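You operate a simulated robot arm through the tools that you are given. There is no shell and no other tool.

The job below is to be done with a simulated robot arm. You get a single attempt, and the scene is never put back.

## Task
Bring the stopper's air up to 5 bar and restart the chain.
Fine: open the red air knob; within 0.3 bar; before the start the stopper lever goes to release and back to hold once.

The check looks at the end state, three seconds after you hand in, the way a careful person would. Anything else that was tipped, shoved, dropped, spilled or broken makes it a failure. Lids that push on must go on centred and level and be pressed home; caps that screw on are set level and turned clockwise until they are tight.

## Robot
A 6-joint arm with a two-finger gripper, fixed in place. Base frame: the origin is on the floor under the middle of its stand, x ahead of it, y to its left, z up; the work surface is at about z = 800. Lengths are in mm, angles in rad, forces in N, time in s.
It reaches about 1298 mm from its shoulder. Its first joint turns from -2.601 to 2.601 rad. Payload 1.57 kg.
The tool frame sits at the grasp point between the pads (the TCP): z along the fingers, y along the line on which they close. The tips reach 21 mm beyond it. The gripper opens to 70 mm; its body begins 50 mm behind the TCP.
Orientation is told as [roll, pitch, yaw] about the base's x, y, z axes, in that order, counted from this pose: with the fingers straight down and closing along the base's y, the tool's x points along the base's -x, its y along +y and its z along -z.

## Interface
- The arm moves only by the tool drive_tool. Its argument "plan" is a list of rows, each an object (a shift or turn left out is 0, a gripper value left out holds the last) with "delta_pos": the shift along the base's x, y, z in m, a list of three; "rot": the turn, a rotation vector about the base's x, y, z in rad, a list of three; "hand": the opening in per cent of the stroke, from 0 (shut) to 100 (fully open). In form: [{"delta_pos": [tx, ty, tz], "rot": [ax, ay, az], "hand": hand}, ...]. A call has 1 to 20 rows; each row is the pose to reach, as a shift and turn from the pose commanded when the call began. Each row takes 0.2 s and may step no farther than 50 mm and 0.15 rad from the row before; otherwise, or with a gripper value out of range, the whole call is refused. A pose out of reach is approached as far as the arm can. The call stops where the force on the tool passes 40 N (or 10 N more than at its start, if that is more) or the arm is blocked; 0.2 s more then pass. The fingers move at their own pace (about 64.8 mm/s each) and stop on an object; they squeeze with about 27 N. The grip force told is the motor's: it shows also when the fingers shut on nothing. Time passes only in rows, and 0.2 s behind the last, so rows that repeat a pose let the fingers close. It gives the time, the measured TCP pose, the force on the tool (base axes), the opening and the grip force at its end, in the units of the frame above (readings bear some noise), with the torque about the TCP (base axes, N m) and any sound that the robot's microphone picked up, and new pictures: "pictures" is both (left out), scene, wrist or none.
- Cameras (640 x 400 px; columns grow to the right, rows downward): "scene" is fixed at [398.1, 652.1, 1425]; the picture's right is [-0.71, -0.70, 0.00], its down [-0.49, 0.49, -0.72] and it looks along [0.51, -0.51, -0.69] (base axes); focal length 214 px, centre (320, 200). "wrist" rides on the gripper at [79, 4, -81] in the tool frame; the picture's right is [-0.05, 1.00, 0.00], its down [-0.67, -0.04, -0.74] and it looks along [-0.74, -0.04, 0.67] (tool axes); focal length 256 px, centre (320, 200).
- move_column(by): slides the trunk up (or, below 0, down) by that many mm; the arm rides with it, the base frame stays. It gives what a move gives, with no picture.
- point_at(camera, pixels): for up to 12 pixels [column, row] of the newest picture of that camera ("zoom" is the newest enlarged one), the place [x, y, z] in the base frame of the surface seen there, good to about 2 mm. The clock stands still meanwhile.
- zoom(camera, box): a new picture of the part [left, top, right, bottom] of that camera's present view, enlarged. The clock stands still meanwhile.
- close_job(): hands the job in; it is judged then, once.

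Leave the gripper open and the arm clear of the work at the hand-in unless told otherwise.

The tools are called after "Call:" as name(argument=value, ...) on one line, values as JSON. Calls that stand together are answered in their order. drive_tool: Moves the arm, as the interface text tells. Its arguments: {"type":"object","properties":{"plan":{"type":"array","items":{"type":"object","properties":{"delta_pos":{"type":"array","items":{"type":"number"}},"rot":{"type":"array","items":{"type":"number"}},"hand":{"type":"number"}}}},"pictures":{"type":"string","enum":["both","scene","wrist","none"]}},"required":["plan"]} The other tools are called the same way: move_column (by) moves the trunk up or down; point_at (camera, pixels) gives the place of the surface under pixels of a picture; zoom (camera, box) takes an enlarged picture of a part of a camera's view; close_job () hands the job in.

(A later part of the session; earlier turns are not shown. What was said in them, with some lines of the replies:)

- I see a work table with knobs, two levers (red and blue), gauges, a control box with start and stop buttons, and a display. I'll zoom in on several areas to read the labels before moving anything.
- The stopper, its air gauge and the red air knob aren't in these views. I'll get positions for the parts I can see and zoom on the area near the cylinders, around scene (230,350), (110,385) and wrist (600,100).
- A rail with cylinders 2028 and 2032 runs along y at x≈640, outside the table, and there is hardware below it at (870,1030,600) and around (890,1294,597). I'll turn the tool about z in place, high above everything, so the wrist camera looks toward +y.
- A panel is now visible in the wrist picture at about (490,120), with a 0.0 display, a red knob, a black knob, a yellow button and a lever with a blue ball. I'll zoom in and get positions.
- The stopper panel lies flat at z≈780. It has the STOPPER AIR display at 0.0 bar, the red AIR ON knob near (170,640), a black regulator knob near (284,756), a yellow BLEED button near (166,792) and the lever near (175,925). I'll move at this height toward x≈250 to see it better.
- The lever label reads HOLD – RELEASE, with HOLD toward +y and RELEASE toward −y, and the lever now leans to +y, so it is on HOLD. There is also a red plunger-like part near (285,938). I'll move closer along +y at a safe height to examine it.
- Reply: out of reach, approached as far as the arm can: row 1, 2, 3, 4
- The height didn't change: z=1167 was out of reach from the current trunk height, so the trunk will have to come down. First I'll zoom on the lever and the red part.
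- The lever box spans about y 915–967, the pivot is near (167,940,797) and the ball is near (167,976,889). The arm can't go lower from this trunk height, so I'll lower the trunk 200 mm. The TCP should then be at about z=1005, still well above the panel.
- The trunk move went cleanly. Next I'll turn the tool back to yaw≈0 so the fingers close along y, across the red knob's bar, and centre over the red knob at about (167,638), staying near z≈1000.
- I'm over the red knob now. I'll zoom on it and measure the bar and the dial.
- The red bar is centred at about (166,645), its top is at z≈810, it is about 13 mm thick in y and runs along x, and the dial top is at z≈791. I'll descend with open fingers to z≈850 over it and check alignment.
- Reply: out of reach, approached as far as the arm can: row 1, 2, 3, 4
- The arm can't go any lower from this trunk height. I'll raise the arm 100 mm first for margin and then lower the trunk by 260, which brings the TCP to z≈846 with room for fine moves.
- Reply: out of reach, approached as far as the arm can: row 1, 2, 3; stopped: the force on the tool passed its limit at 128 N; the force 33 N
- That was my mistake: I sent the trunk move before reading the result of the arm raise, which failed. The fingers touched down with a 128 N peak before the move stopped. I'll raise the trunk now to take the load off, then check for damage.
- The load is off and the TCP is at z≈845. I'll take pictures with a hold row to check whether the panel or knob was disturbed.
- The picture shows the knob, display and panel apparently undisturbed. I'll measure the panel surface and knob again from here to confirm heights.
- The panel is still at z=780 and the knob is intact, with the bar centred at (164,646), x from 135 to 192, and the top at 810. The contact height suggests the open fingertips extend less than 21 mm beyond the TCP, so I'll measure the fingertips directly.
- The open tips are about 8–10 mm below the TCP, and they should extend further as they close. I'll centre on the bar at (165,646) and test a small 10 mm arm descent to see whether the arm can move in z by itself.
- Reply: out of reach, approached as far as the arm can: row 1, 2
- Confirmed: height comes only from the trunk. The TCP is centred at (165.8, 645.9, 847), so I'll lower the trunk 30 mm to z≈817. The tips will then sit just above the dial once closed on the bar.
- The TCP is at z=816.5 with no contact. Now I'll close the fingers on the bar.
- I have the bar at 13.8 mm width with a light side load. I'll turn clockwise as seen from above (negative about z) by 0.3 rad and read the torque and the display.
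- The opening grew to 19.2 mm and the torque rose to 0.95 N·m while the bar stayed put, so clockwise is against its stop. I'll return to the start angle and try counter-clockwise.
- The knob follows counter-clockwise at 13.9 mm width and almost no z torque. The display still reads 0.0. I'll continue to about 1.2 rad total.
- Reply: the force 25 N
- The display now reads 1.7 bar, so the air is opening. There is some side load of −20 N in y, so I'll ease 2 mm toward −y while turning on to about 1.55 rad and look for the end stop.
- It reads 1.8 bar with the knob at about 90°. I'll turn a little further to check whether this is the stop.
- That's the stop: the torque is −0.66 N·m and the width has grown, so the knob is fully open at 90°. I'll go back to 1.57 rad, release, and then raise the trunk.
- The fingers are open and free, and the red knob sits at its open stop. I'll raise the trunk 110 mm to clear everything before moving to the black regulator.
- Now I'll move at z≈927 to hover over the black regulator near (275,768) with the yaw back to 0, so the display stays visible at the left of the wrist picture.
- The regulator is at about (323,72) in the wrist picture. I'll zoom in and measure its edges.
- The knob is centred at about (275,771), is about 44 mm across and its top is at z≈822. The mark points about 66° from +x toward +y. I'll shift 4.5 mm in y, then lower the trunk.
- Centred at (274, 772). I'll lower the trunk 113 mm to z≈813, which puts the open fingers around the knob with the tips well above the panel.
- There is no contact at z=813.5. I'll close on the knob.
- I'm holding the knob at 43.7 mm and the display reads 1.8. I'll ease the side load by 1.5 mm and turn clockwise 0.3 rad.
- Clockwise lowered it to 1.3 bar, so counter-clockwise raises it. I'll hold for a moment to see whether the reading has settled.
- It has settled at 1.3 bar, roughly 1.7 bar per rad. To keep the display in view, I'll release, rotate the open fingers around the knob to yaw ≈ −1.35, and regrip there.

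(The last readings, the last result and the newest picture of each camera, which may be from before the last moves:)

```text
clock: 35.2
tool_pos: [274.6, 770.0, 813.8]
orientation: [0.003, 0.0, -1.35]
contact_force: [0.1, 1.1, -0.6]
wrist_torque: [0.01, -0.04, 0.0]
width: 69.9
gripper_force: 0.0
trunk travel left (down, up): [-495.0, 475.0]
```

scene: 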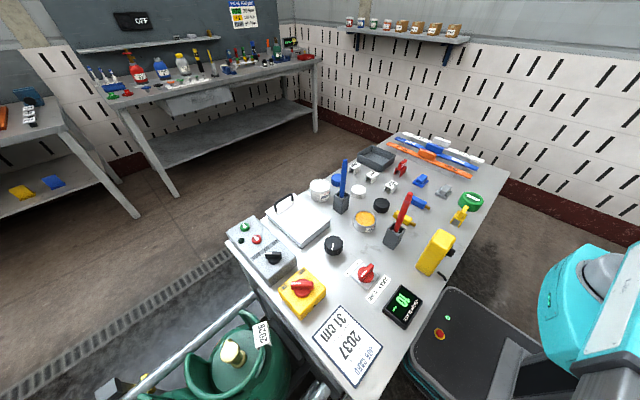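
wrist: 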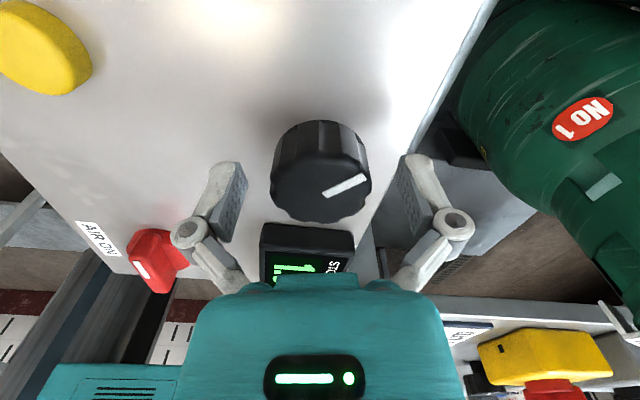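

The knob sits between the fingers. I'll close here and turn counter-clockwise 1.3 rad to yaw ≈ −0.05, where the display should be visible.

Call:
drive_tool(plan=[{"hand": 50}, {"hand": 20}, {"hand": 0}, {"hand": 0}, {"rot": [0, 0, 0.13]}, {"rot": [0, 0, 0.26]}, {"rot": [0, 0, 0.39]}, {"rot": [0, 0, 0.52]}, {"rot": [0, 0, 0.65]}, {"rot": [0, 0, 0.78]}, {"rot": [0, 0, 0.91]}, {"rot": [0, 0, 1.04]}, {"rot": [0, 0, 1.17]}, {"rot": [0, 0, 1.3]}, {"rot": [0, 0, 1.3]}, {"rot": [0, 0, 1.3]}], pictures="wrist")

```text
clock: 38.6
tool_pos: [275.9, 769.7, 812.8]
orientation: [0.003, -0.002, -0.048]
contact_force: [-0.7, -16.4, -10.9]
wrist_torque: [-0.2, -0.55, 0.03]
width: 43.8
gripper_force: 32.2
trunk travel left (down, up): [-495.0, 475.0]
```

wrist: 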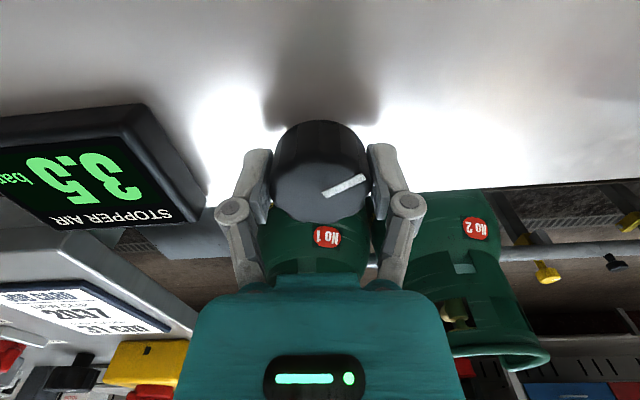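

It reads 3.5 bar, which gives about 1.69 bar/rad, so I need roughly 0.89 rad more. I'll release and rotate back 0.95 rad for another grip.

Call:
drive_tool(plan=[{"hand": 50}, {"hand": 100}, {"hand": 100}, {"rot": [0, 0, -0.15]}, {"rot": [0, 0, -0.3]}, {"rot": [0, 0, -0.45]}, {"rot": [0, 0, -0.6]}, {"rot": [0, 0, -0.75]}, {"rot": [0, 0, -0.9]}, {"rot": [0, 0, -0.95]}, {"rot": [0, 0, -0.95], "hand": 50}, {"rot": [0, 0, -0.95], "hand": 0}, {"rot": [0, 0, -0.95], "hand": 0}, {"rot": [0, 0, -0.95], "hand": 0}], pictures="wrist")

```text
clock: 41.6
tool_pos: [275.4, 769.9, 813.9]
orientation: [0.002, -0.001, -1.0]
contact_force: [3.2, 2.3, 1.7]
wrist_torque: [0.08, -0.22, 0.03]
width: 44.2
gripper_force: 31.8
trunk travel left (down, up): [-495.0, 475.0]
```

wrist: 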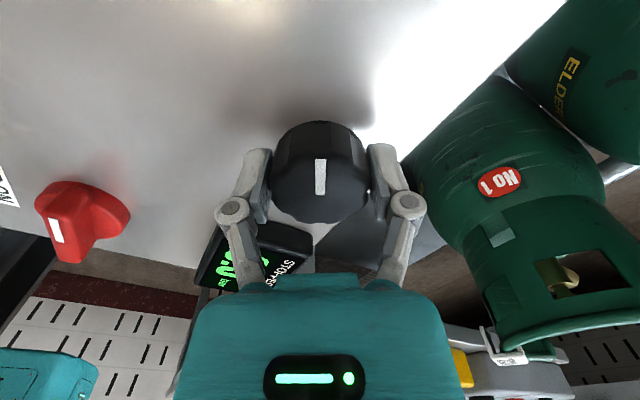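

I've regripped at 44.2 mm. Now I'll turn counter-clockwise 0.88 rad toward 5.0 bar and hold to let it settle.

Call:
drive_tool(plan=[{"rot": [0, 0, 0.12]}, {"rot": [0, 0, 0.24]}, {"rot": [0, 0, 0.36]}, {"rot": [0, 0, 0.48]}, {"rot": [0, 0, 0.6]}, {"rot": [0, 0, 0.7]}, {"rot": [0, 0, 0.8]}, {"rot": [0, 0, 0.88]}, {"rot": [0, 0, 0.88]}, {"rot": [0, 0, 0.88]}, {"rot": [0, 0, 0.88]}], pictures="wrist")

```text
clock: 44.0
tool_pos: [274.9, 770.1, 814.5]
orientation: [0.005, -0.003, -0.12]
contact_force: [11.4, 8.1, 9.3]
wrist_torque: [0.01, -0.14, 0.0]
width: 44.1
gripper_force: 31.9
trunk travel left (down, up): [-495.0, 475.0]
```

wrist: 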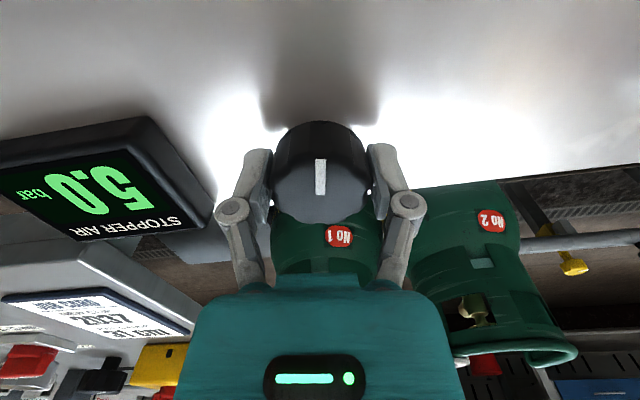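

The display reads 5.0 bar. I'll release the knob and confirm that it stays there.

Call:
drive_tool(plan=[{"hand": 50}, {"hand": 100}, {"hand": 100}, {"hand": 100}, {"hand": 100}], pictures="wrist")

```text
clock: 45.2
tool_pos: [273.9, 769.6, 813.1]
orientation: [0.001, -0.001, -0.121]
contact_force: [-0.4, -0.4, -0.5]
wrist_torque: [-0.01, -0.02, 0.02]
width: 70.0
gripper_force: 0.0
trunk travel left (down, up): [-495.0, 475.0]
```

wrist: 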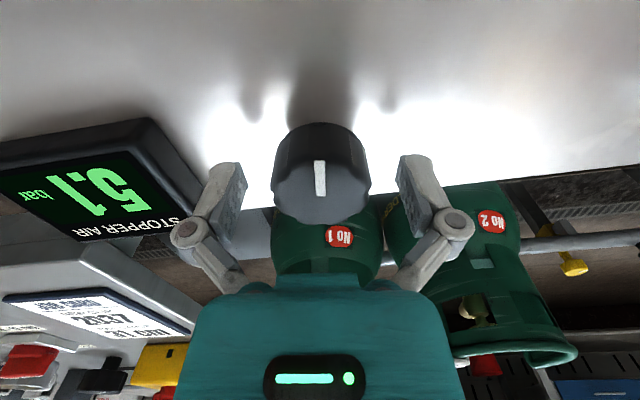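

It now shows 5.1 bar. I'll raise the trunk clear and watch whether it drifts.

Call:
move_column(by=113)

Call:
drive_tool(plan=[{}, {}, {}, {}, {}], pictures="wrist")

```text
clock: 46.7
tool_pos: [272.8, 769.5, 927.2]
orientation: [0.002, -0.002, -0.121]
contact_force: [-1.0, -0.5, -0.2]
wrist_torque: [0.04, -0.03, -0.03]
width: 70.1
gripper_force: 0.0
trunk travel left (down, up): [-608.0, 362.0]
```

```text
clock: 47.9
tool_pos: [273.1, 769.8, 925.7]
orientation: [0.002, -0.001, -0.12]
contact_force: [-0.1, 0.1, 0.4]
wrist_torque: [0.02, 0.0, 0.0]
width: 69.8
gripper_force: 0.1
trunk travel left (down, up): [-608.0, 362.0]
```

wrist: 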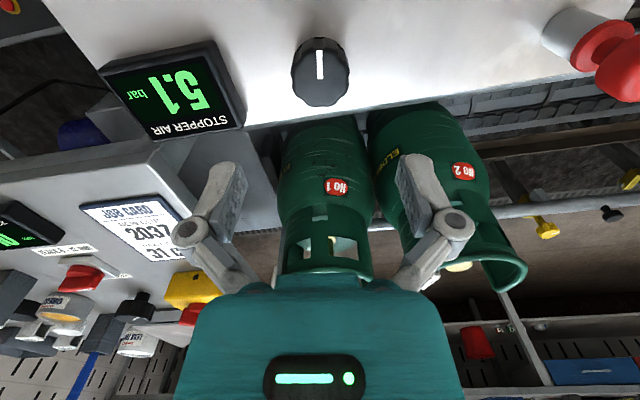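

The pressure is steady at 5.1 bar, within tolerance. Next is the lever. I'll raise the trunk 50 mm for clearance over the lever ball, whose top is at z≈901.

Call:
move_column(by=50)

```text
clock: 48.8
tool_pos: [274.5, 769.9, 977.5]
orientation: [0.001, -0.002, -0.122]
contact_force: [-0.2, 0.6, -0.4]
wrist_torque: [0.02, 0.02, 0.01]
width: 70.2
gripper_force: 0.0
trunk travel left (down, up): [-658.0, 312.0]
```

At z≈977 I'll move to hover over the lever ball near (167,970) with yaw 0.

Call:
drive_tool(plan=[{"delta_pos": [-0.02, 0.04, 0], "rot": [0, 0, 0.04]}, {"delta_pos": [-0.04, 0.08, 0], "rot": [0, 0, 0.08]}, {"delta_pos": [-0.065, 0.12, 0], "rot": [0, 0, 0.12]}, {"delta_pos": [-0.09, 0.16, 0], "rot": [0, 0, 0.12]}, {"delta_pos": [-0.107, 0.2, 0], "rot": [0, 0, 0.12]}], pictures="wrist")

```text
clock: 50.0
tool_pos: [168.9, 973.5, 976.1]
orientation: [0.002, -0.002, -0.001]
contact_force: [0.4, -0.1, 0.1]
wrist_torque: [-0.01, 0.04, 0.0]
width: 70.0
gripper_force: 0.0
trunk travel left (down, up): [-658.0, 312.0]
```

wrist: 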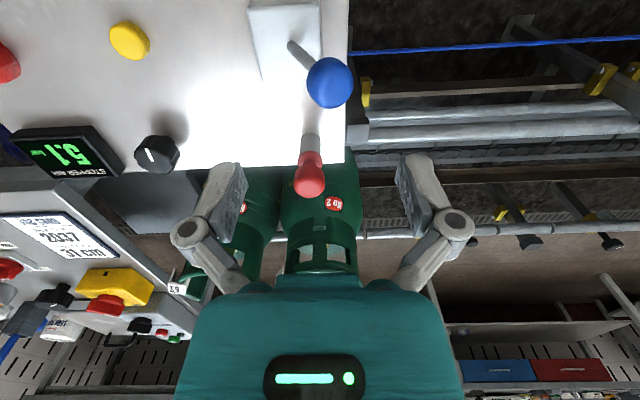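

Call:
point_at(camera="wrist", pixels=[[330, 80], [309, 80], [351, 80], [330, 62], [330, 100], [300, 55], [291, 45], [270, 50], [310, 45], [308, 175], [60, 150], [285, 10]])

Call:
zoom(camera="wrist", box=[240, 0, 400, 120])

```text
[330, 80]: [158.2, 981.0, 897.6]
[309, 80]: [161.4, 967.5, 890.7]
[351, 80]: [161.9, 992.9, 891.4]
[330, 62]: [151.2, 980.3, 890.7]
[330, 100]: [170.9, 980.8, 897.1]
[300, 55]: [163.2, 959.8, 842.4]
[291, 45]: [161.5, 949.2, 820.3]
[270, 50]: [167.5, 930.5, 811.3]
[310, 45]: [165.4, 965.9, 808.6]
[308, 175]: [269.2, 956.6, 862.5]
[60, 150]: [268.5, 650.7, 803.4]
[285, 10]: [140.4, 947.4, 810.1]
```

```text
3.33 times, centred on (320, 60) of wrist
```

zoom: 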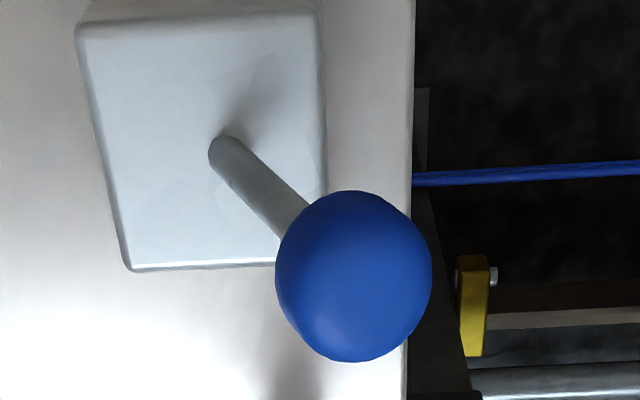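

The ball is centred at about (166,980,886) with a 13 mm radius, and the stem leaves the box at about (165,945,808). I'll centre over it at y=980 with the fingers open along y, to straddle the ball loosely.

Call:
drive_tool(plan=[{"delta_pos": [-0.003, 0.0065, 0], "hand": 100}, {"delta_pos": [-0.003, 0.0065, 0], "hand": 100}], pictures="none")

```text
clock: 50.6
tool_pos: [165.2, 977.7, 977.0]
orientation: [0.002, -0.003, 0.001]
contact_force: [-0.3, 0.3, 0.0]
wrist_torque: [-0.05, 0.01, 0.0]
width: 70.0
gripper_force: 0.1
trunk travel left (down, up): [-658.0, 312.0]
```

The tool is at (165,978). I'll lower the trunk 90 mm so the fingers sit on both sides of the ball, with the tips near z≈875 and above the box top at 808.

Call:
move_column(by=-90)

```text
clock: 51.9
tool_pos: [167.7, 977.5, 885.8]
orientation: [0.002, -0.002, 0.0]
contact_force: [-0.7, 0.3, 0.4]
wrist_torque: [0.03, -0.02, 0.01]
width: 69.9
gripper_force: 0.1
trunk travel left (down, up): [-568.0, 402.0]
```

No contact. I'll narrow the fingers to about 42 mm to form a loose cage and look.

Call:
drive_tool(plan=[{"delta_pos": [0, 0.002, 0], "hand": 75}, {"delta_pos": [0, 0.002, 0], "hand": 60}, {"delta_pos": [0, 0.002, 0], "hand": 60}], pictures="wrist")

```text
clock: 52.6
tool_pos: [166.0, 979.2, 885.6]
orientation: [0.003, -0.002, 0.0]
contact_force: [0.2, 0.4, 0.5]
wrist_torque: [0.0, 0.01, -0.03]
width: 42.0
gripper_force: 0.1
trunk travel left (down, up): [-568.0, 402.0]
```

wrist: 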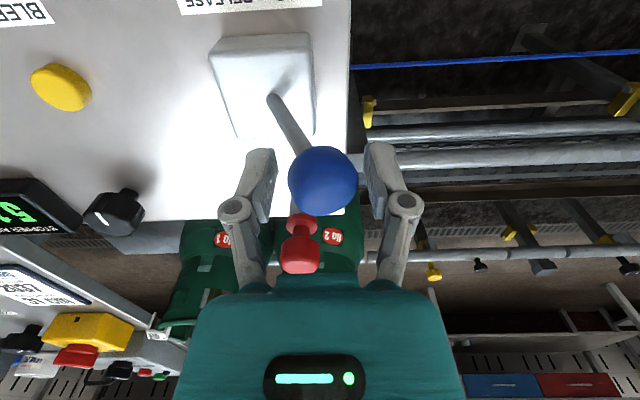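

The ball is caged between the fingers. I'll push it slowly toward −y (RELEASE), first 60 mm in 8–10 mm steps.

Call:
drive_tool(plan=[{"delta_pos": [0, -0.008, 0]}, {"delta_pos": [0, -0.016, 0]}, {"delta_pos": [0, -0.024, 0]}, {"delta_pos": [0, -0.032, 0]}, {"delta_pos": [0, -0.04, 0]}, {"delta_pos": [0, -0.048, 0]}, {"delta_pos": [0, -0.055, 0]}, {"delta_pos": [0, -0.06, 0]}], pictures="wrist")

```text
clock: 54.5
tool_pos: [165.2, 919.3, 886.0]
orientation: [0.002, -0.003, 0.001]
contact_force: [0.3, -0.6, 0.9]
wrist_torque: [0.0, 0.0, -0.01]
width: 42.5
gripper_force: 0.5
trunk travel left (down, up): [-568.0, 402.0]
```

wrist: 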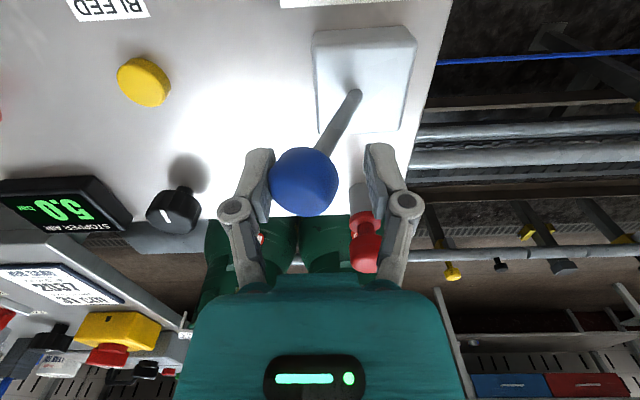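

The lever flipped over and now leans to −y, and the display reads 5.0. To make sure it reached its end, I'll move another 15 mm to −y and measure the ball.

Call:
drive_tool(plan=[{"delta_pos": [0, -0.007, 0]}, {"delta_pos": [0, -0.014, 0]}, {"delta_pos": [0, -0.014, 0]}, {"delta_pos": [0, -0.014, 0]}], pictures="wrist")

```text
clock: 55.5
tool_pos: [166.1, 904.8, 886.5]
orientation: [0.004, -0.002, 0.0]
contact_force: [0.1, -0.1, 0.4]
wrist_torque: [0.01, 0.01, 0.01]
width: 42.0
gripper_force: 0.1
trunk travel left (down, up): [-568.0, 402.0]
```

wrist: 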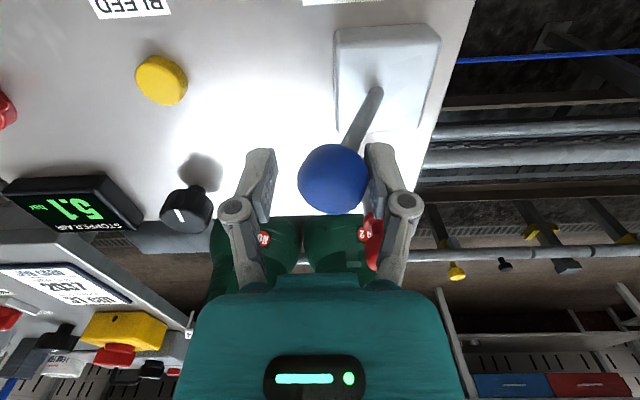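

Call:
point_at(camera="wrist", pixels=[[333, 175], [302, 175], [362, 175], [333, 150], [333, 200], [360, 120]])

Call:
zoom(camera="wrist", box=[0, 120, 240, 270])

```text
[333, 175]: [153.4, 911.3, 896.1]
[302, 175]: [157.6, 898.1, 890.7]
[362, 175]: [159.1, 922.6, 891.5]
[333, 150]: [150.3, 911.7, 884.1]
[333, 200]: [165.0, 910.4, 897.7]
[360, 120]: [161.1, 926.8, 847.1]
```

```text
2.67 times, centred on (120, 195) of wrist
```

zoom: 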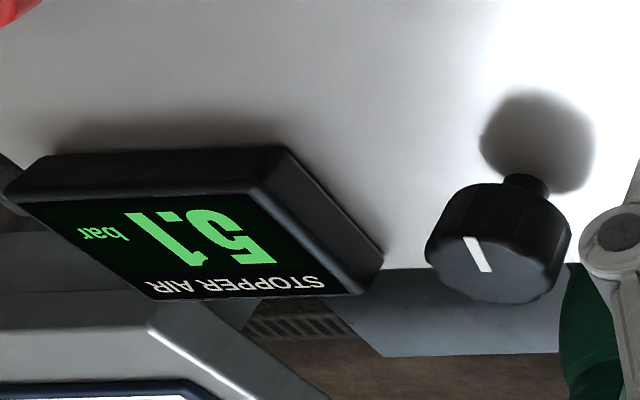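

The lever rests at its RELEASE end: the ball centre is at y≈910.5, mirroring HOLD about the pivot. The pressure is 5.1. Now I'll push it back toward +y (HOLD) in small steps.

Call:
drive_tool(plan=[{}, {}, {"delta_pos": [0, 0.008, 0]}, {"delta_pos": [0, 0.016, 0]}, {"delta_pos": [0, 0.024, 0]}, {"delta_pos": [0, 0.032, 0]}, {"delta_pos": [0, 0.04, 0]}, {"delta_pos": [0, 0.048, 0]}, {"delta_pos": [0, 0.056, 0]}, {"delta_pos": [0, 0.064, 0]}, {"delta_pos": [0, 0.07, 0]}, {"delta_pos": [0, 0.075, 0]}], pictures="wrist")

```text
clock: 58.0
tool_pos: [166.3, 980.8, 887.3]
orientation: [0.001, -0.002, -0.001]
contact_force: [-0.6, 0.9, -0.6]
wrist_torque: [0.0, 0.01, 0.0]
width: 42.2
gripper_force: 0.0
trunk travel left (down, up): [-568.0, 402.0]
```

wrist: 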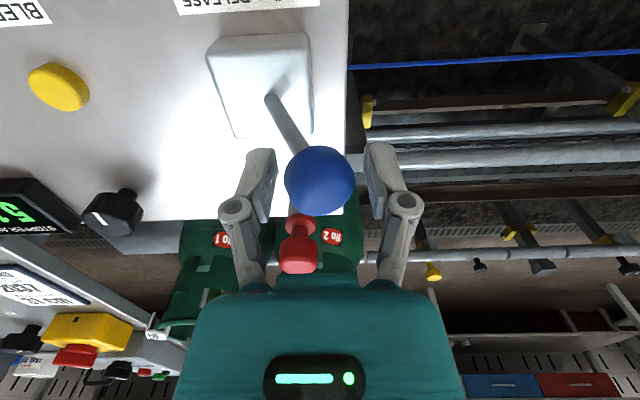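

The lever leans to +y again. I'll measure the ball to confirm it is fully back at HOLD.

Call:
point_at(camera="wrist", pixels=[[320, 178], [290, 178], [350, 178], [290, 120]])

Call:
zoom(camera="wrist", box=[0, 160, 160, 260])

```text
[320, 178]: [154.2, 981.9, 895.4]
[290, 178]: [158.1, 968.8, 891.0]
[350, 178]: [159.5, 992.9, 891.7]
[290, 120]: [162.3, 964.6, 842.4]
```

```text
4.00 times, centred on (80, 210) of wrist
```

zoom: 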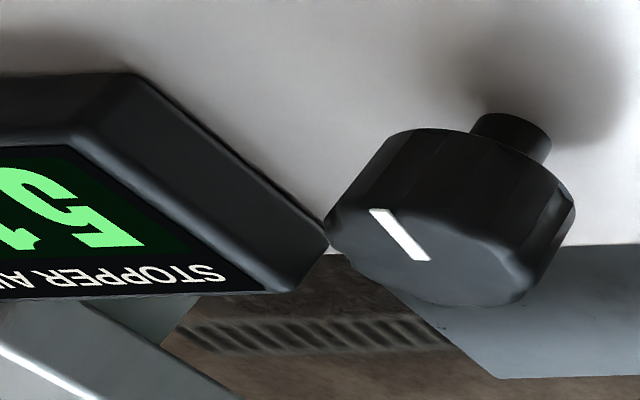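

The ball is back at y≈981, so the lever is at HOLD, cycled once. I'll open the fingers fully and then raise the trunk clear.

Call:
drive_tool(plan=[{"hand": 100}, {"hand": 100}, {"hand": 100}], pictures="none")

Call:
move_column(by=310)

```text
clock: 58.9
tool_pos: [166.5, 979.5, 886.6]
orientation: [0.002, -0.001, 0.0]
contact_force: [-0.6, -0.1, 0.1]
wrist_torque: [0.01, 0.01, 0.02]
width: 70.3
gripper_force: 0.1
trunk travel left (down, up): [-568.0, 402.0]
```

```text
clock: 61.9
tool_pos: [165.1, 979.0, 1197.1]
orientation: [0.001, -0.003, -0.001]
contact_force: [-0.4, -0.1, 0.5]
wrist_torque: [-0.01, 0.02, 0.02]
width: 69.8
gripper_force: 0.0
trunk travel left (down, up): [-878.0, 92.0]
```

The arm is clear at z≈1197. I'll travel at this height over to the control box, stopping above the green START button at (892,509), and close the fingers on the way.

Call:
drive_tool(plan=[{"delta_pos": [0.038, -0.025, 0], "hand": 0}, {"delta_pos": [0.076, -0.05, 0]}, {"delta_pos": [0.115, -0.074, 0]}, {"delta_pos": [0.153, -0.099, 0]}, {"delta_pos": [0.191, -0.124, 0]}, {"delta_pos": [0.23, -0.148, 0]}, {"delta_pos": [0.268, -0.173, 0]}, {"delta_pos": [0.306, -0.198, 0]}, {"delta_pos": [0.344, -0.223, 0]}, {"delta_pos": [0.383, -0.247, 0]}, {"delta_pos": [0.421, -0.272, 0]}, {"delta_pos": [0.459, -0.297, 0]}, {"delta_pos": [0.497, -0.322, 0]}, {"delta_pos": [0.536, -0.346, 0]}, {"delta_pos": [0.574, -0.371, 0]}, {"delta_pos": [0.612, -0.396, 0]}, {"delta_pos": [0.65, -0.42, 0]}, {"delta_pos": [0.688, -0.445, 0]}, {"delta_pos": [0.727, -0.47, 0]}], pictures="both")

```text
clock: 65.9
tool_pos: [891.0, 510.5, 1195.3]
orientation: [0.001, -0.001, -0.001]
contact_force: [0.1, 0.5, -0.6]
wrist_torque: [-0.01, 0.01, -0.04]
width: 0.1
gripper_force: 26.7
out of reach, approached as far as the arm can: row 8
trunk travel left (down, up): [-878.0, 92.0]
```

scene: 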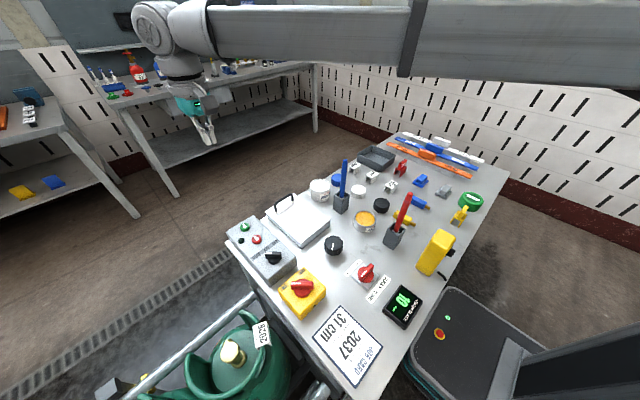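
wrist: 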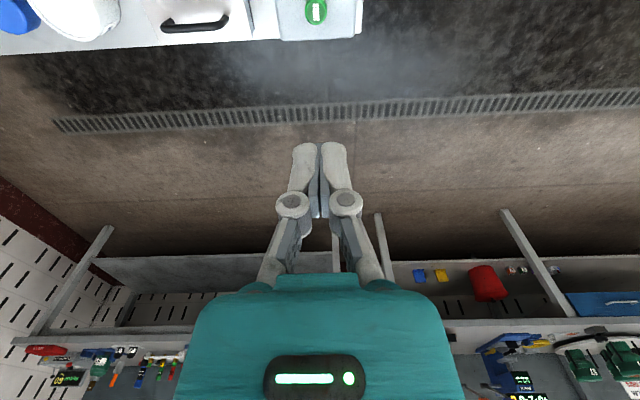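

I'm above START, which shows at wrist (315,12). Before lowering, I'll check the exact button position, the heights of the tall items on the table, and the height of the arm link.

Call:
point_at(camera="wrist", pixels=[[315, 12], [307, 8], [323, 16], [340, 10]])

Call:
point_at(camera="scene", pixels=[[245, 226], [345, 163], [407, 197], [290, 58], [400, 70], [185, 75], [240, 55], [600, 95], [290, 200], [440, 240]])

Call:
zoom(camera="scene", box=[220, 210, 300, 260])

```text
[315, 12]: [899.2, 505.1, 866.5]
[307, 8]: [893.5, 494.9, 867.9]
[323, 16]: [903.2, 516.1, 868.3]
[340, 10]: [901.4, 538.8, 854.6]
```

```text
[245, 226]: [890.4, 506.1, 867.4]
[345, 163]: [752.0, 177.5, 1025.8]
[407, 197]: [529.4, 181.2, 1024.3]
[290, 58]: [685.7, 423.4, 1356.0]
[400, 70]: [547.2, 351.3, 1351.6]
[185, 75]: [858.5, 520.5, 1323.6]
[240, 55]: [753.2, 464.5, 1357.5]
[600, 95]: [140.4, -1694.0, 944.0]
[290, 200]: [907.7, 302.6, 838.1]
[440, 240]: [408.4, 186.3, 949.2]
```

```text
8.00 times, centred on (260, 235) of scene
```

zoom: 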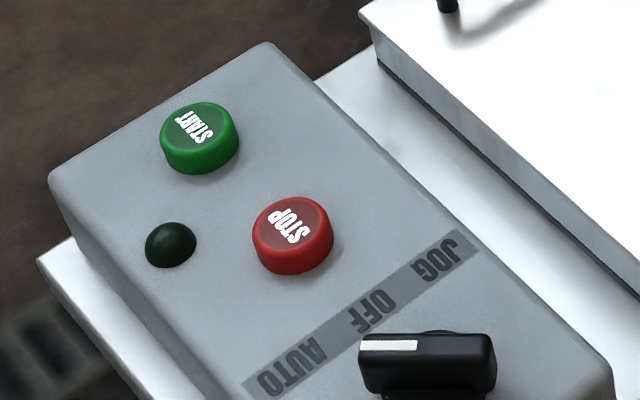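

The handles' tops are at z≈1026 near (752,178) and (529,181), and the arm link at z≈1350 runs at y≈350 for x≈547. I'll check the lower edge of the arm link across the table to be sure a 300 mm drop clears everything.

Call:
point_at(camera="scene", pixels=[[400, 74], [450, 76], [500, 78], [550, 82], [600, 86], [620, 60], [630, 100], [500, 40], [430, 30], [360, 60], [150, 30], [178, 60]])

Call:
zoom(camera="scene", box=[120, 0, 640, 240])

```text
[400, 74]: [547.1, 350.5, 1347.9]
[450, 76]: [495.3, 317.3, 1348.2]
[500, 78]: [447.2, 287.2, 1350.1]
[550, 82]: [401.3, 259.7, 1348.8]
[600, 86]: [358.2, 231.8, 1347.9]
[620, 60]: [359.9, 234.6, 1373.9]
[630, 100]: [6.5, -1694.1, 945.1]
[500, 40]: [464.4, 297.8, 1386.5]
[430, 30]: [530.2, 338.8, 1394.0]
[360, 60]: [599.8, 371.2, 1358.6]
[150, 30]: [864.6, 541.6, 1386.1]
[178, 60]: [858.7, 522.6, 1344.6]
```

```text
1.23 times, centred on (380, 120) of scene
```

zoom: 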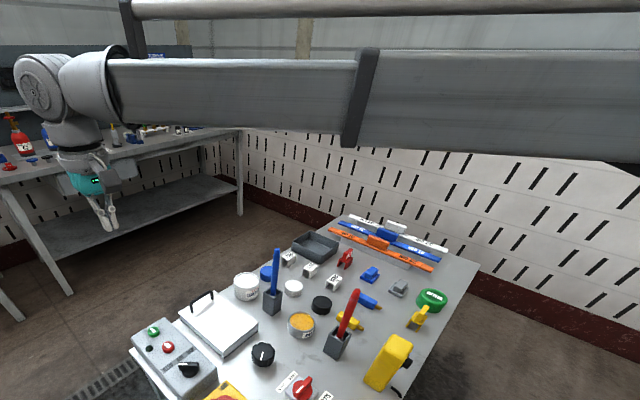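

The boom's underside would drop to about z≈1045 and stays more than 130 mm sideways from the handles, so lowering is safe. I'll lower the trunk 240 mm to z≈955 and re-measure the button from close up.

Call:
move_column(by=-240)

Call:
drive_tool(plan=[{"hand": 0}], pictures="both")

```text
clock: 68.4
tool_pos: [889.6, 509.7, 956.8]
orientation: [-0.001, 0.0, 0.0]
contact_force: [-0.3, 0.1, 0.0]
wrist_torque: [-0.03, 0.04, 0.0]
width: 0.0
gripper_force: 27.1
trunk travel left (down, up): [-638.0, 332.0]
```

```text
clock: 68.8
tool_pos: [891.3, 510.4, 957.2]
orientation: [0.001, 0.001, 0.001]
contact_force: [0.3, -0.5, 0.4]
wrist_torque: [0.04, -0.01, 0.0]
width: 0.0
gripper_force: 27.1
trunk travel left (down, up): [-638.0, 332.0]
```

scene: 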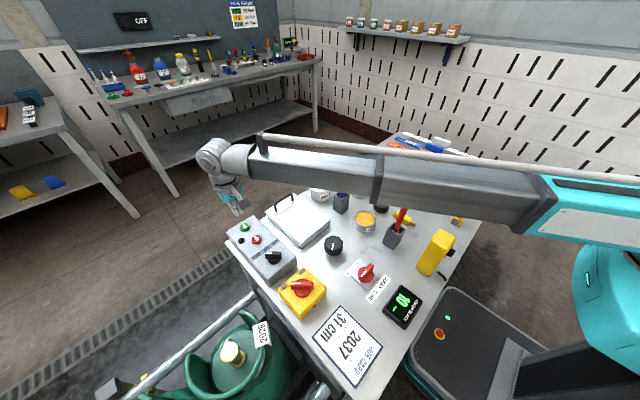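
wrist: 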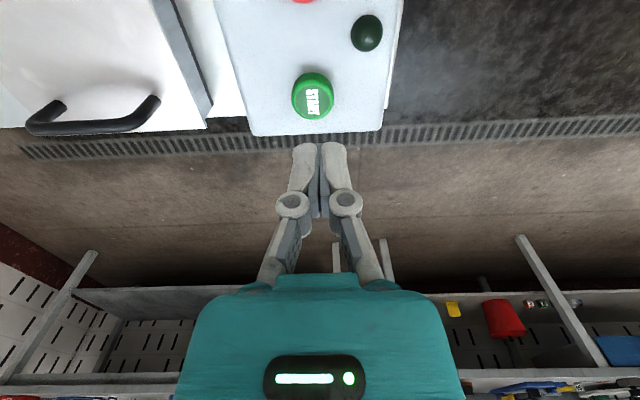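

Clear. I'll measure the START button's top face from here: centre near (312,100), edges at (292,100) and (333,98).

Call:
point_at(camera="wrist", pixels=[[312, 100], [296, 100], [329, 98], [312, 85], [312, 114], [366, 33], [350, 110]])

Call:
zoom(camera="wrist", box=[250, 0, 410, 140])

```text
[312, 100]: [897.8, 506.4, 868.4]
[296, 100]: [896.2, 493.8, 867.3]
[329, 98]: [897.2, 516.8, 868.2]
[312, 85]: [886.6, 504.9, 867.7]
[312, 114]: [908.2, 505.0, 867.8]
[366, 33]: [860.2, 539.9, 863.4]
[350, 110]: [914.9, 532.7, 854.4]
```

```text
2.86 times, centred on (330, 70) of wrist
```

zoom: 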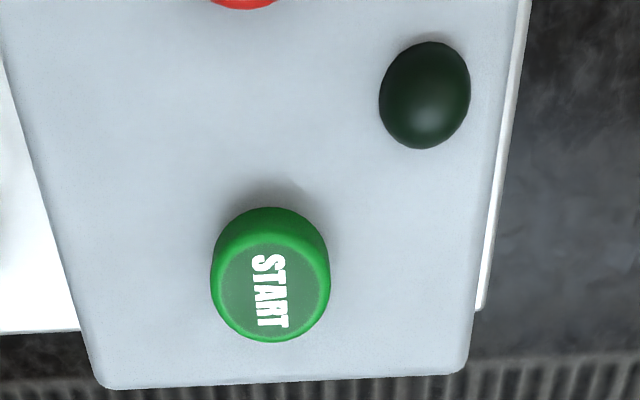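

The START face is centred at about (898,506,868). I'll shift 7 mm in x and −4 mm in y so the closed tips are over its centre.

Call:
drive_tool(plan=[{"delta_pos": [0.007, -0.004, 0], "hand": 0}, {"delta_pos": [0.007, -0.004, 0], "hand": 0}], pictures="none")

Call:
move_column(by=-60)

Call:
drive_tool(plan=[{"hand": 0}], pictures="wrist")

```text
clock: 69.4
tool_pos: [897.8, 507.6, 957.1]
orientation: [0.001, 0.0, 0.0]
contact_force: [-0.4, 0.1, -0.8]
wrist_torque: [0.0, -0.02, 0.01]
width: 0.0
gripper_force: 27.3
trunk travel left (down, up): [-638.0, 332.0]
```

```text
clock: 70.4
tool_pos: [896.1, 506.3, 897.0]
orientation: [0.002, 0.0, -0.001]
contact_force: [0.8, 0.4, 0.4]
wrist_torque: [0.0, 0.03, 0.01]
width: 0.1
gripper_force: 27.0
trunk travel left (down, up): [-578.0, 392.0]
```

```text
clock: 70.8
tool_pos: [896.4, 508.1, 896.2]
orientation: [0.001, 0.0, 0.0]
contact_force: [-0.5, -0.2, 0.3]
wrist_torque: [0.01, 0.02, 0.0]
width: 0.0
gripper_force: 27.1
trunk travel left (down, up): [-578.0, 392.0]
```

wrist: 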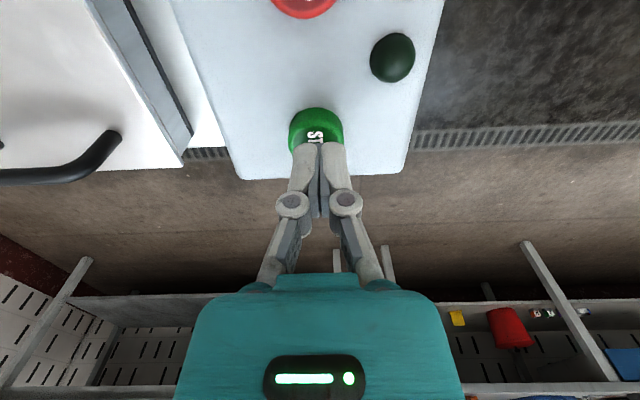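

The tips are right over the START button, about 7 mm above it. I'll press gently by lowering the trunk 11 mm.

Call:
move_column(by=-11)

Call:
drive_tool(plan=[{"hand": 0}], pictures="both")

```text
clock: 71.4
tool_pos: [896.7, 506.9, 885.0]
orientation: [0.001, -0.002, 0.0]
contact_force: [0.1, 0.8, 2.2]
wrist_torque: [0.0, -0.02, -0.01]
width: 5.8
gripper_force: 28.5
trunk travel left (down, up): [-567.0, 403.0]
heard: click
```

```text
clock: 71.8
tool_pos: [897.1, 506.9, 886.1]
orientation: [0.002, -0.001, 0.001]
contact_force: [0.4, 1.2, 1.7]
wrist_torque: [0.01, -0.03, -0.01]
width: 6.0
gripper_force: 28.9
trunk travel left (down, up): [-567.0, 403.0]
```

scene: 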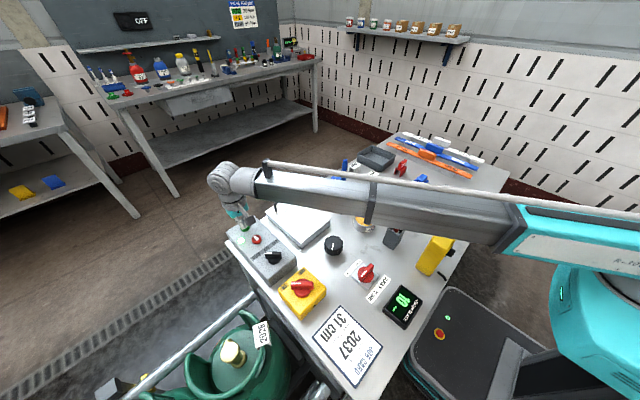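
wrist: 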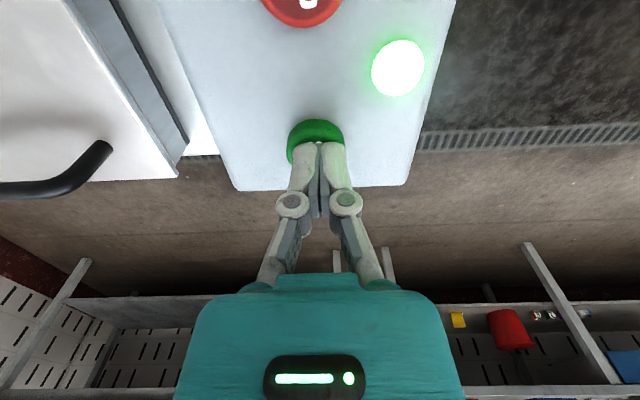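

A click was heard and the lamp next to START is lit green. I'll raise the trunk well clear and then check the lamp.

Call:
move_column(by=110)

Call:
drive_tool(plan=[{"hand": 50}, {"hand": 100}, {"hand": 100}], pictures="both")

```text
clock: 73.2
tool_pos: [898.3, 507.1, 995.5]
orientation: [0.002, 0.0, 0.0]
contact_force: [0.7, -0.6, 0.2]
wrist_torque: [0.02, 0.03, -0.01]
width: 0.3
gripper_force: 28.2
trunk travel left (down, up): [-677.0, 293.0]
```

```text
clock: 74.0
tool_pos: [897.4, 507.0, 994.9]
orientation: [0.003, 0.0, 0.0]
contact_force: [0.2, 0.0, -0.7]
wrist_torque: [0.03, 0.03, -0.02]
width: 69.4
gripper_force: 0.1
trunk travel left (down, up): [-677.0, 293.0]
```

scene: 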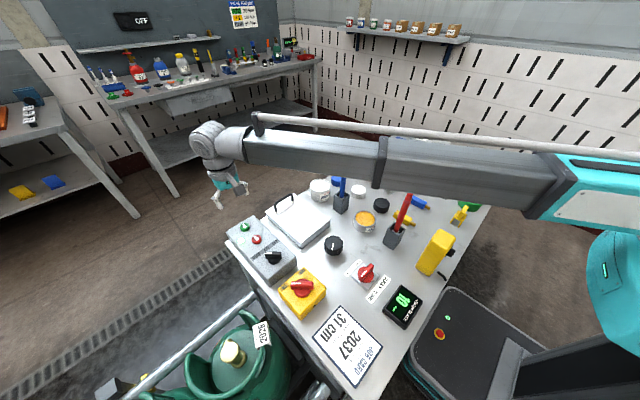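
wrist: 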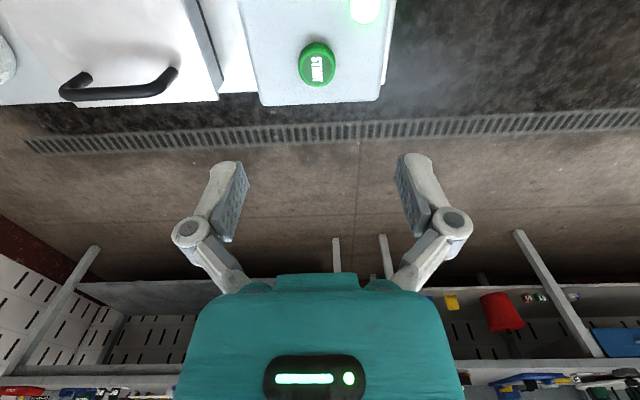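

The lamp near wrist (365,8) is still lit. I'll zoom on the scene's control box, then raise the trunk and travel back to the starting spot for a last look at the air display and lever.

Call:
zoom(camera="scene", box=[220, 210, 300, 260])

Call:
move_column(by=210)

```text
8.00 times, centred on (260, 235) of scene
```

zoom: 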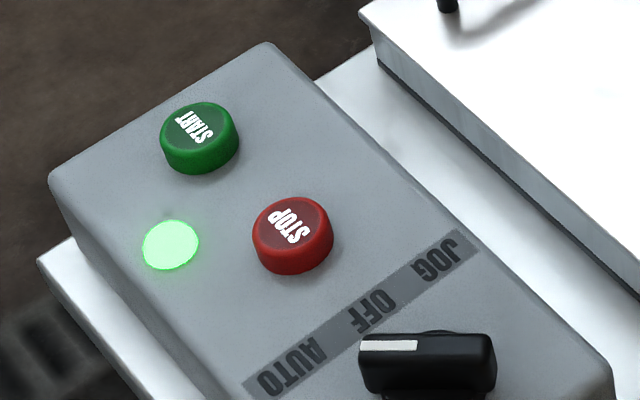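

```text
clock: 76.3
tool_pos: [896.3, 507.0, 1205.4]
orientation: [0.001, -0.001, 0.002]
contact_force: [0.8, 0.4, -0.5]
wrist_torque: [0.02, 0.03, -0.03]
width: 70.2
gripper_force: 0.1
trunk travel left (down, up): [-887.0, 83.0]
```

The run lamp is lit and the arm is at z≈1205. I'll move back near (540,463), turning to yaw 1.5, to view the stopper panel.

Call:
drive_tool(plan=[{"delta_pos": [-0.035, -0.004, 0], "rot": [0, 0, 0.15]}, {"delta_pos": [-0.07, -0.009, 0], "rot": [0, 0, 0.3]}, {"delta_pos": [-0.105, -0.013, 0], "rot": [0, 0, 0.45]}, {"delta_pos": [-0.14, -0.018, 0], "rot": [0, 0, 0.6]}, {"delta_pos": [-0.175, -0.022, 0], "rot": [0, 0, 0.75]}, {"delta_pos": [-0.21, -0.026, 0], "rot": [0, 0, 0.9]}, {"delta_pos": [-0.25, -0.031, 0], "rot": [0, 0, 1.05]}, {"delta_pos": [-0.29, -0.035, 0], "rot": [0, 0, 1.2]}, {"delta_pos": [-0.33, -0.04, 0], "rot": [0, 0, 1.35]}, {"delta_pos": [-0.36, -0.044, 0], "rot": [0, 0, 1.5]}, {"delta_pos": [-0.4, -0.044, 0], "rot": [0, 0, 1.5]}, {"delta_pos": [-0.44, -0.044, 0], "rot": [0, 0, 1.5]}], pictures="both")

Call:
zoom(camera="wrist", box=[340, 20, 580, 240])

```text
clock: 78.9
tool_pos: [455.4, 464.9, 1205.0]
orientation: [0.002, 0.002, 1.502]
contact_force: [0.2, -0.9, 0.9]
wrist_torque: [0.0, -0.01, 0.0]
width: 70.2
gripper_force: 0.1
out of reach, approached as far as the arm can: row 8, 9
trunk travel left (down, up): [-887.0, 83.0]
```

scene: 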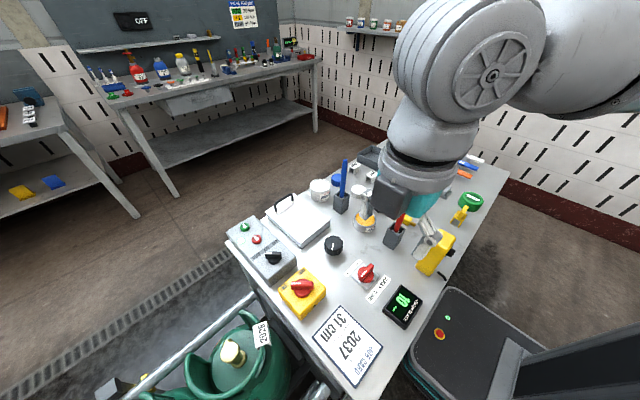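
wrist: 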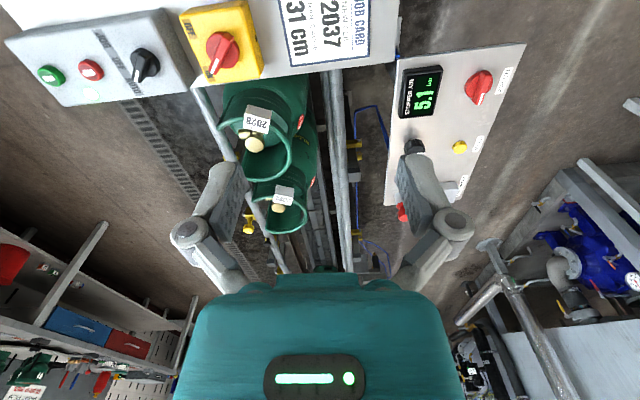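

```text
1.82 times, centred on (460, 130) of wrist
```

zoom: 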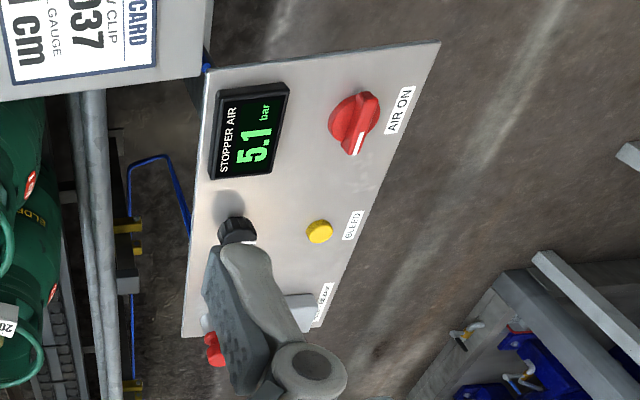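

It reads 5.1 bar and AIR is open, but a finger hides the lever. I'll shift 150 mm in −x for a clear view of it.

Call:
drive_tool(plan=[{"delta_pos": [-0.045, 0, 0]}, {"delta_pos": [-0.09, 0, 0]}, {"delta_pos": [-0.135, 0, 0]}, {"delta_pos": [-0.15, 0, 0]}], pictures="both")

Call:
zoom(camera="wrist", box=[270, 20, 450, 240])

Call:
zoom(camera="scene", box=[220, 210, 300, 260])

```text
clock: 79.9
tool_pos: [308.7, 464.9, 1205.3]
orientation: [0.002, -0.001, 1.498]
contact_force: [-0.2, -0.4, -0.2]
wrist_torque: [0.0, 0.02, 0.01]
width: 70.0
gripper_force: 0.1
trunk travel left (down, up): [-887.0, 83.0]
```

scene: 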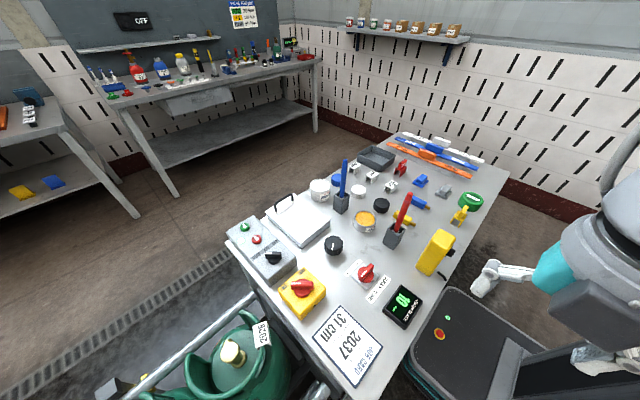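
wrist: 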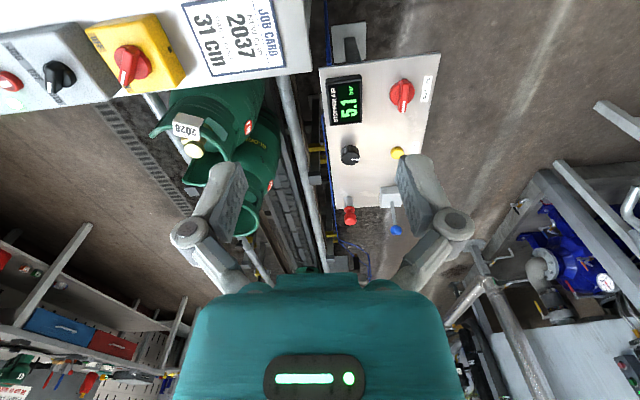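

```text
1.82 times, centred on (360, 130) of wrist
```

zoom: 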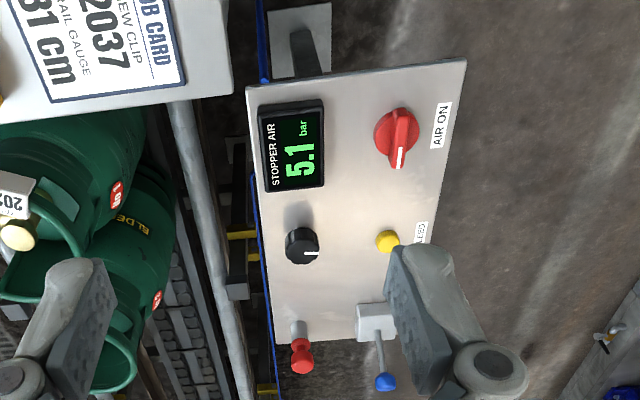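

```text
8.00 times, centred on (260, 235) of scene
```

zoom: 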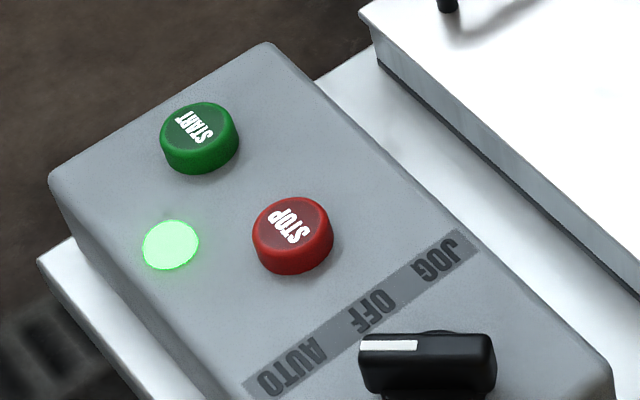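

Everything reads as asked: AIR is open, the stopper air is steady at 5.1 bar, the lever is back at HOLD after one release, and the run lamp is lit green. The panel shows no visible damage from the earlier hard touch. The gripper is open and the arm is clear, so I'm handing in.

Call:
close_job()

```text
The job is handed in.
```

The stopper air is up at 5.1 bar, within your 0.3 bar limit, and the chain has been restarted. I've handed the job in.

- **Air:** the red AIR ON knob is turned to its open stop. I set the pressure with the black regulator, and it read 5.0–5.1 from then on.
- **Stopper lever:** it went to RELEASE and back to HOLD once, before the start. Its position afterwards matched where it began.
- **Start:** pressing START gave a click, and the green lamp on the control box lit and stayed lit. I judged the restart from the click and lamp and did not see the chain move.

**Hard contact:** early on I lowered the arm too far over the stopper panel, and the open fingers pressed down around the red knob with a peak of 128 N before the move stopped. The cause was that I sent that move before reading that the previous one had failed. I checked afterwards: the panel height had not changed, and the knob and display looked intact and worked normally.

The gripper is open and the arm is parked clear of the work.
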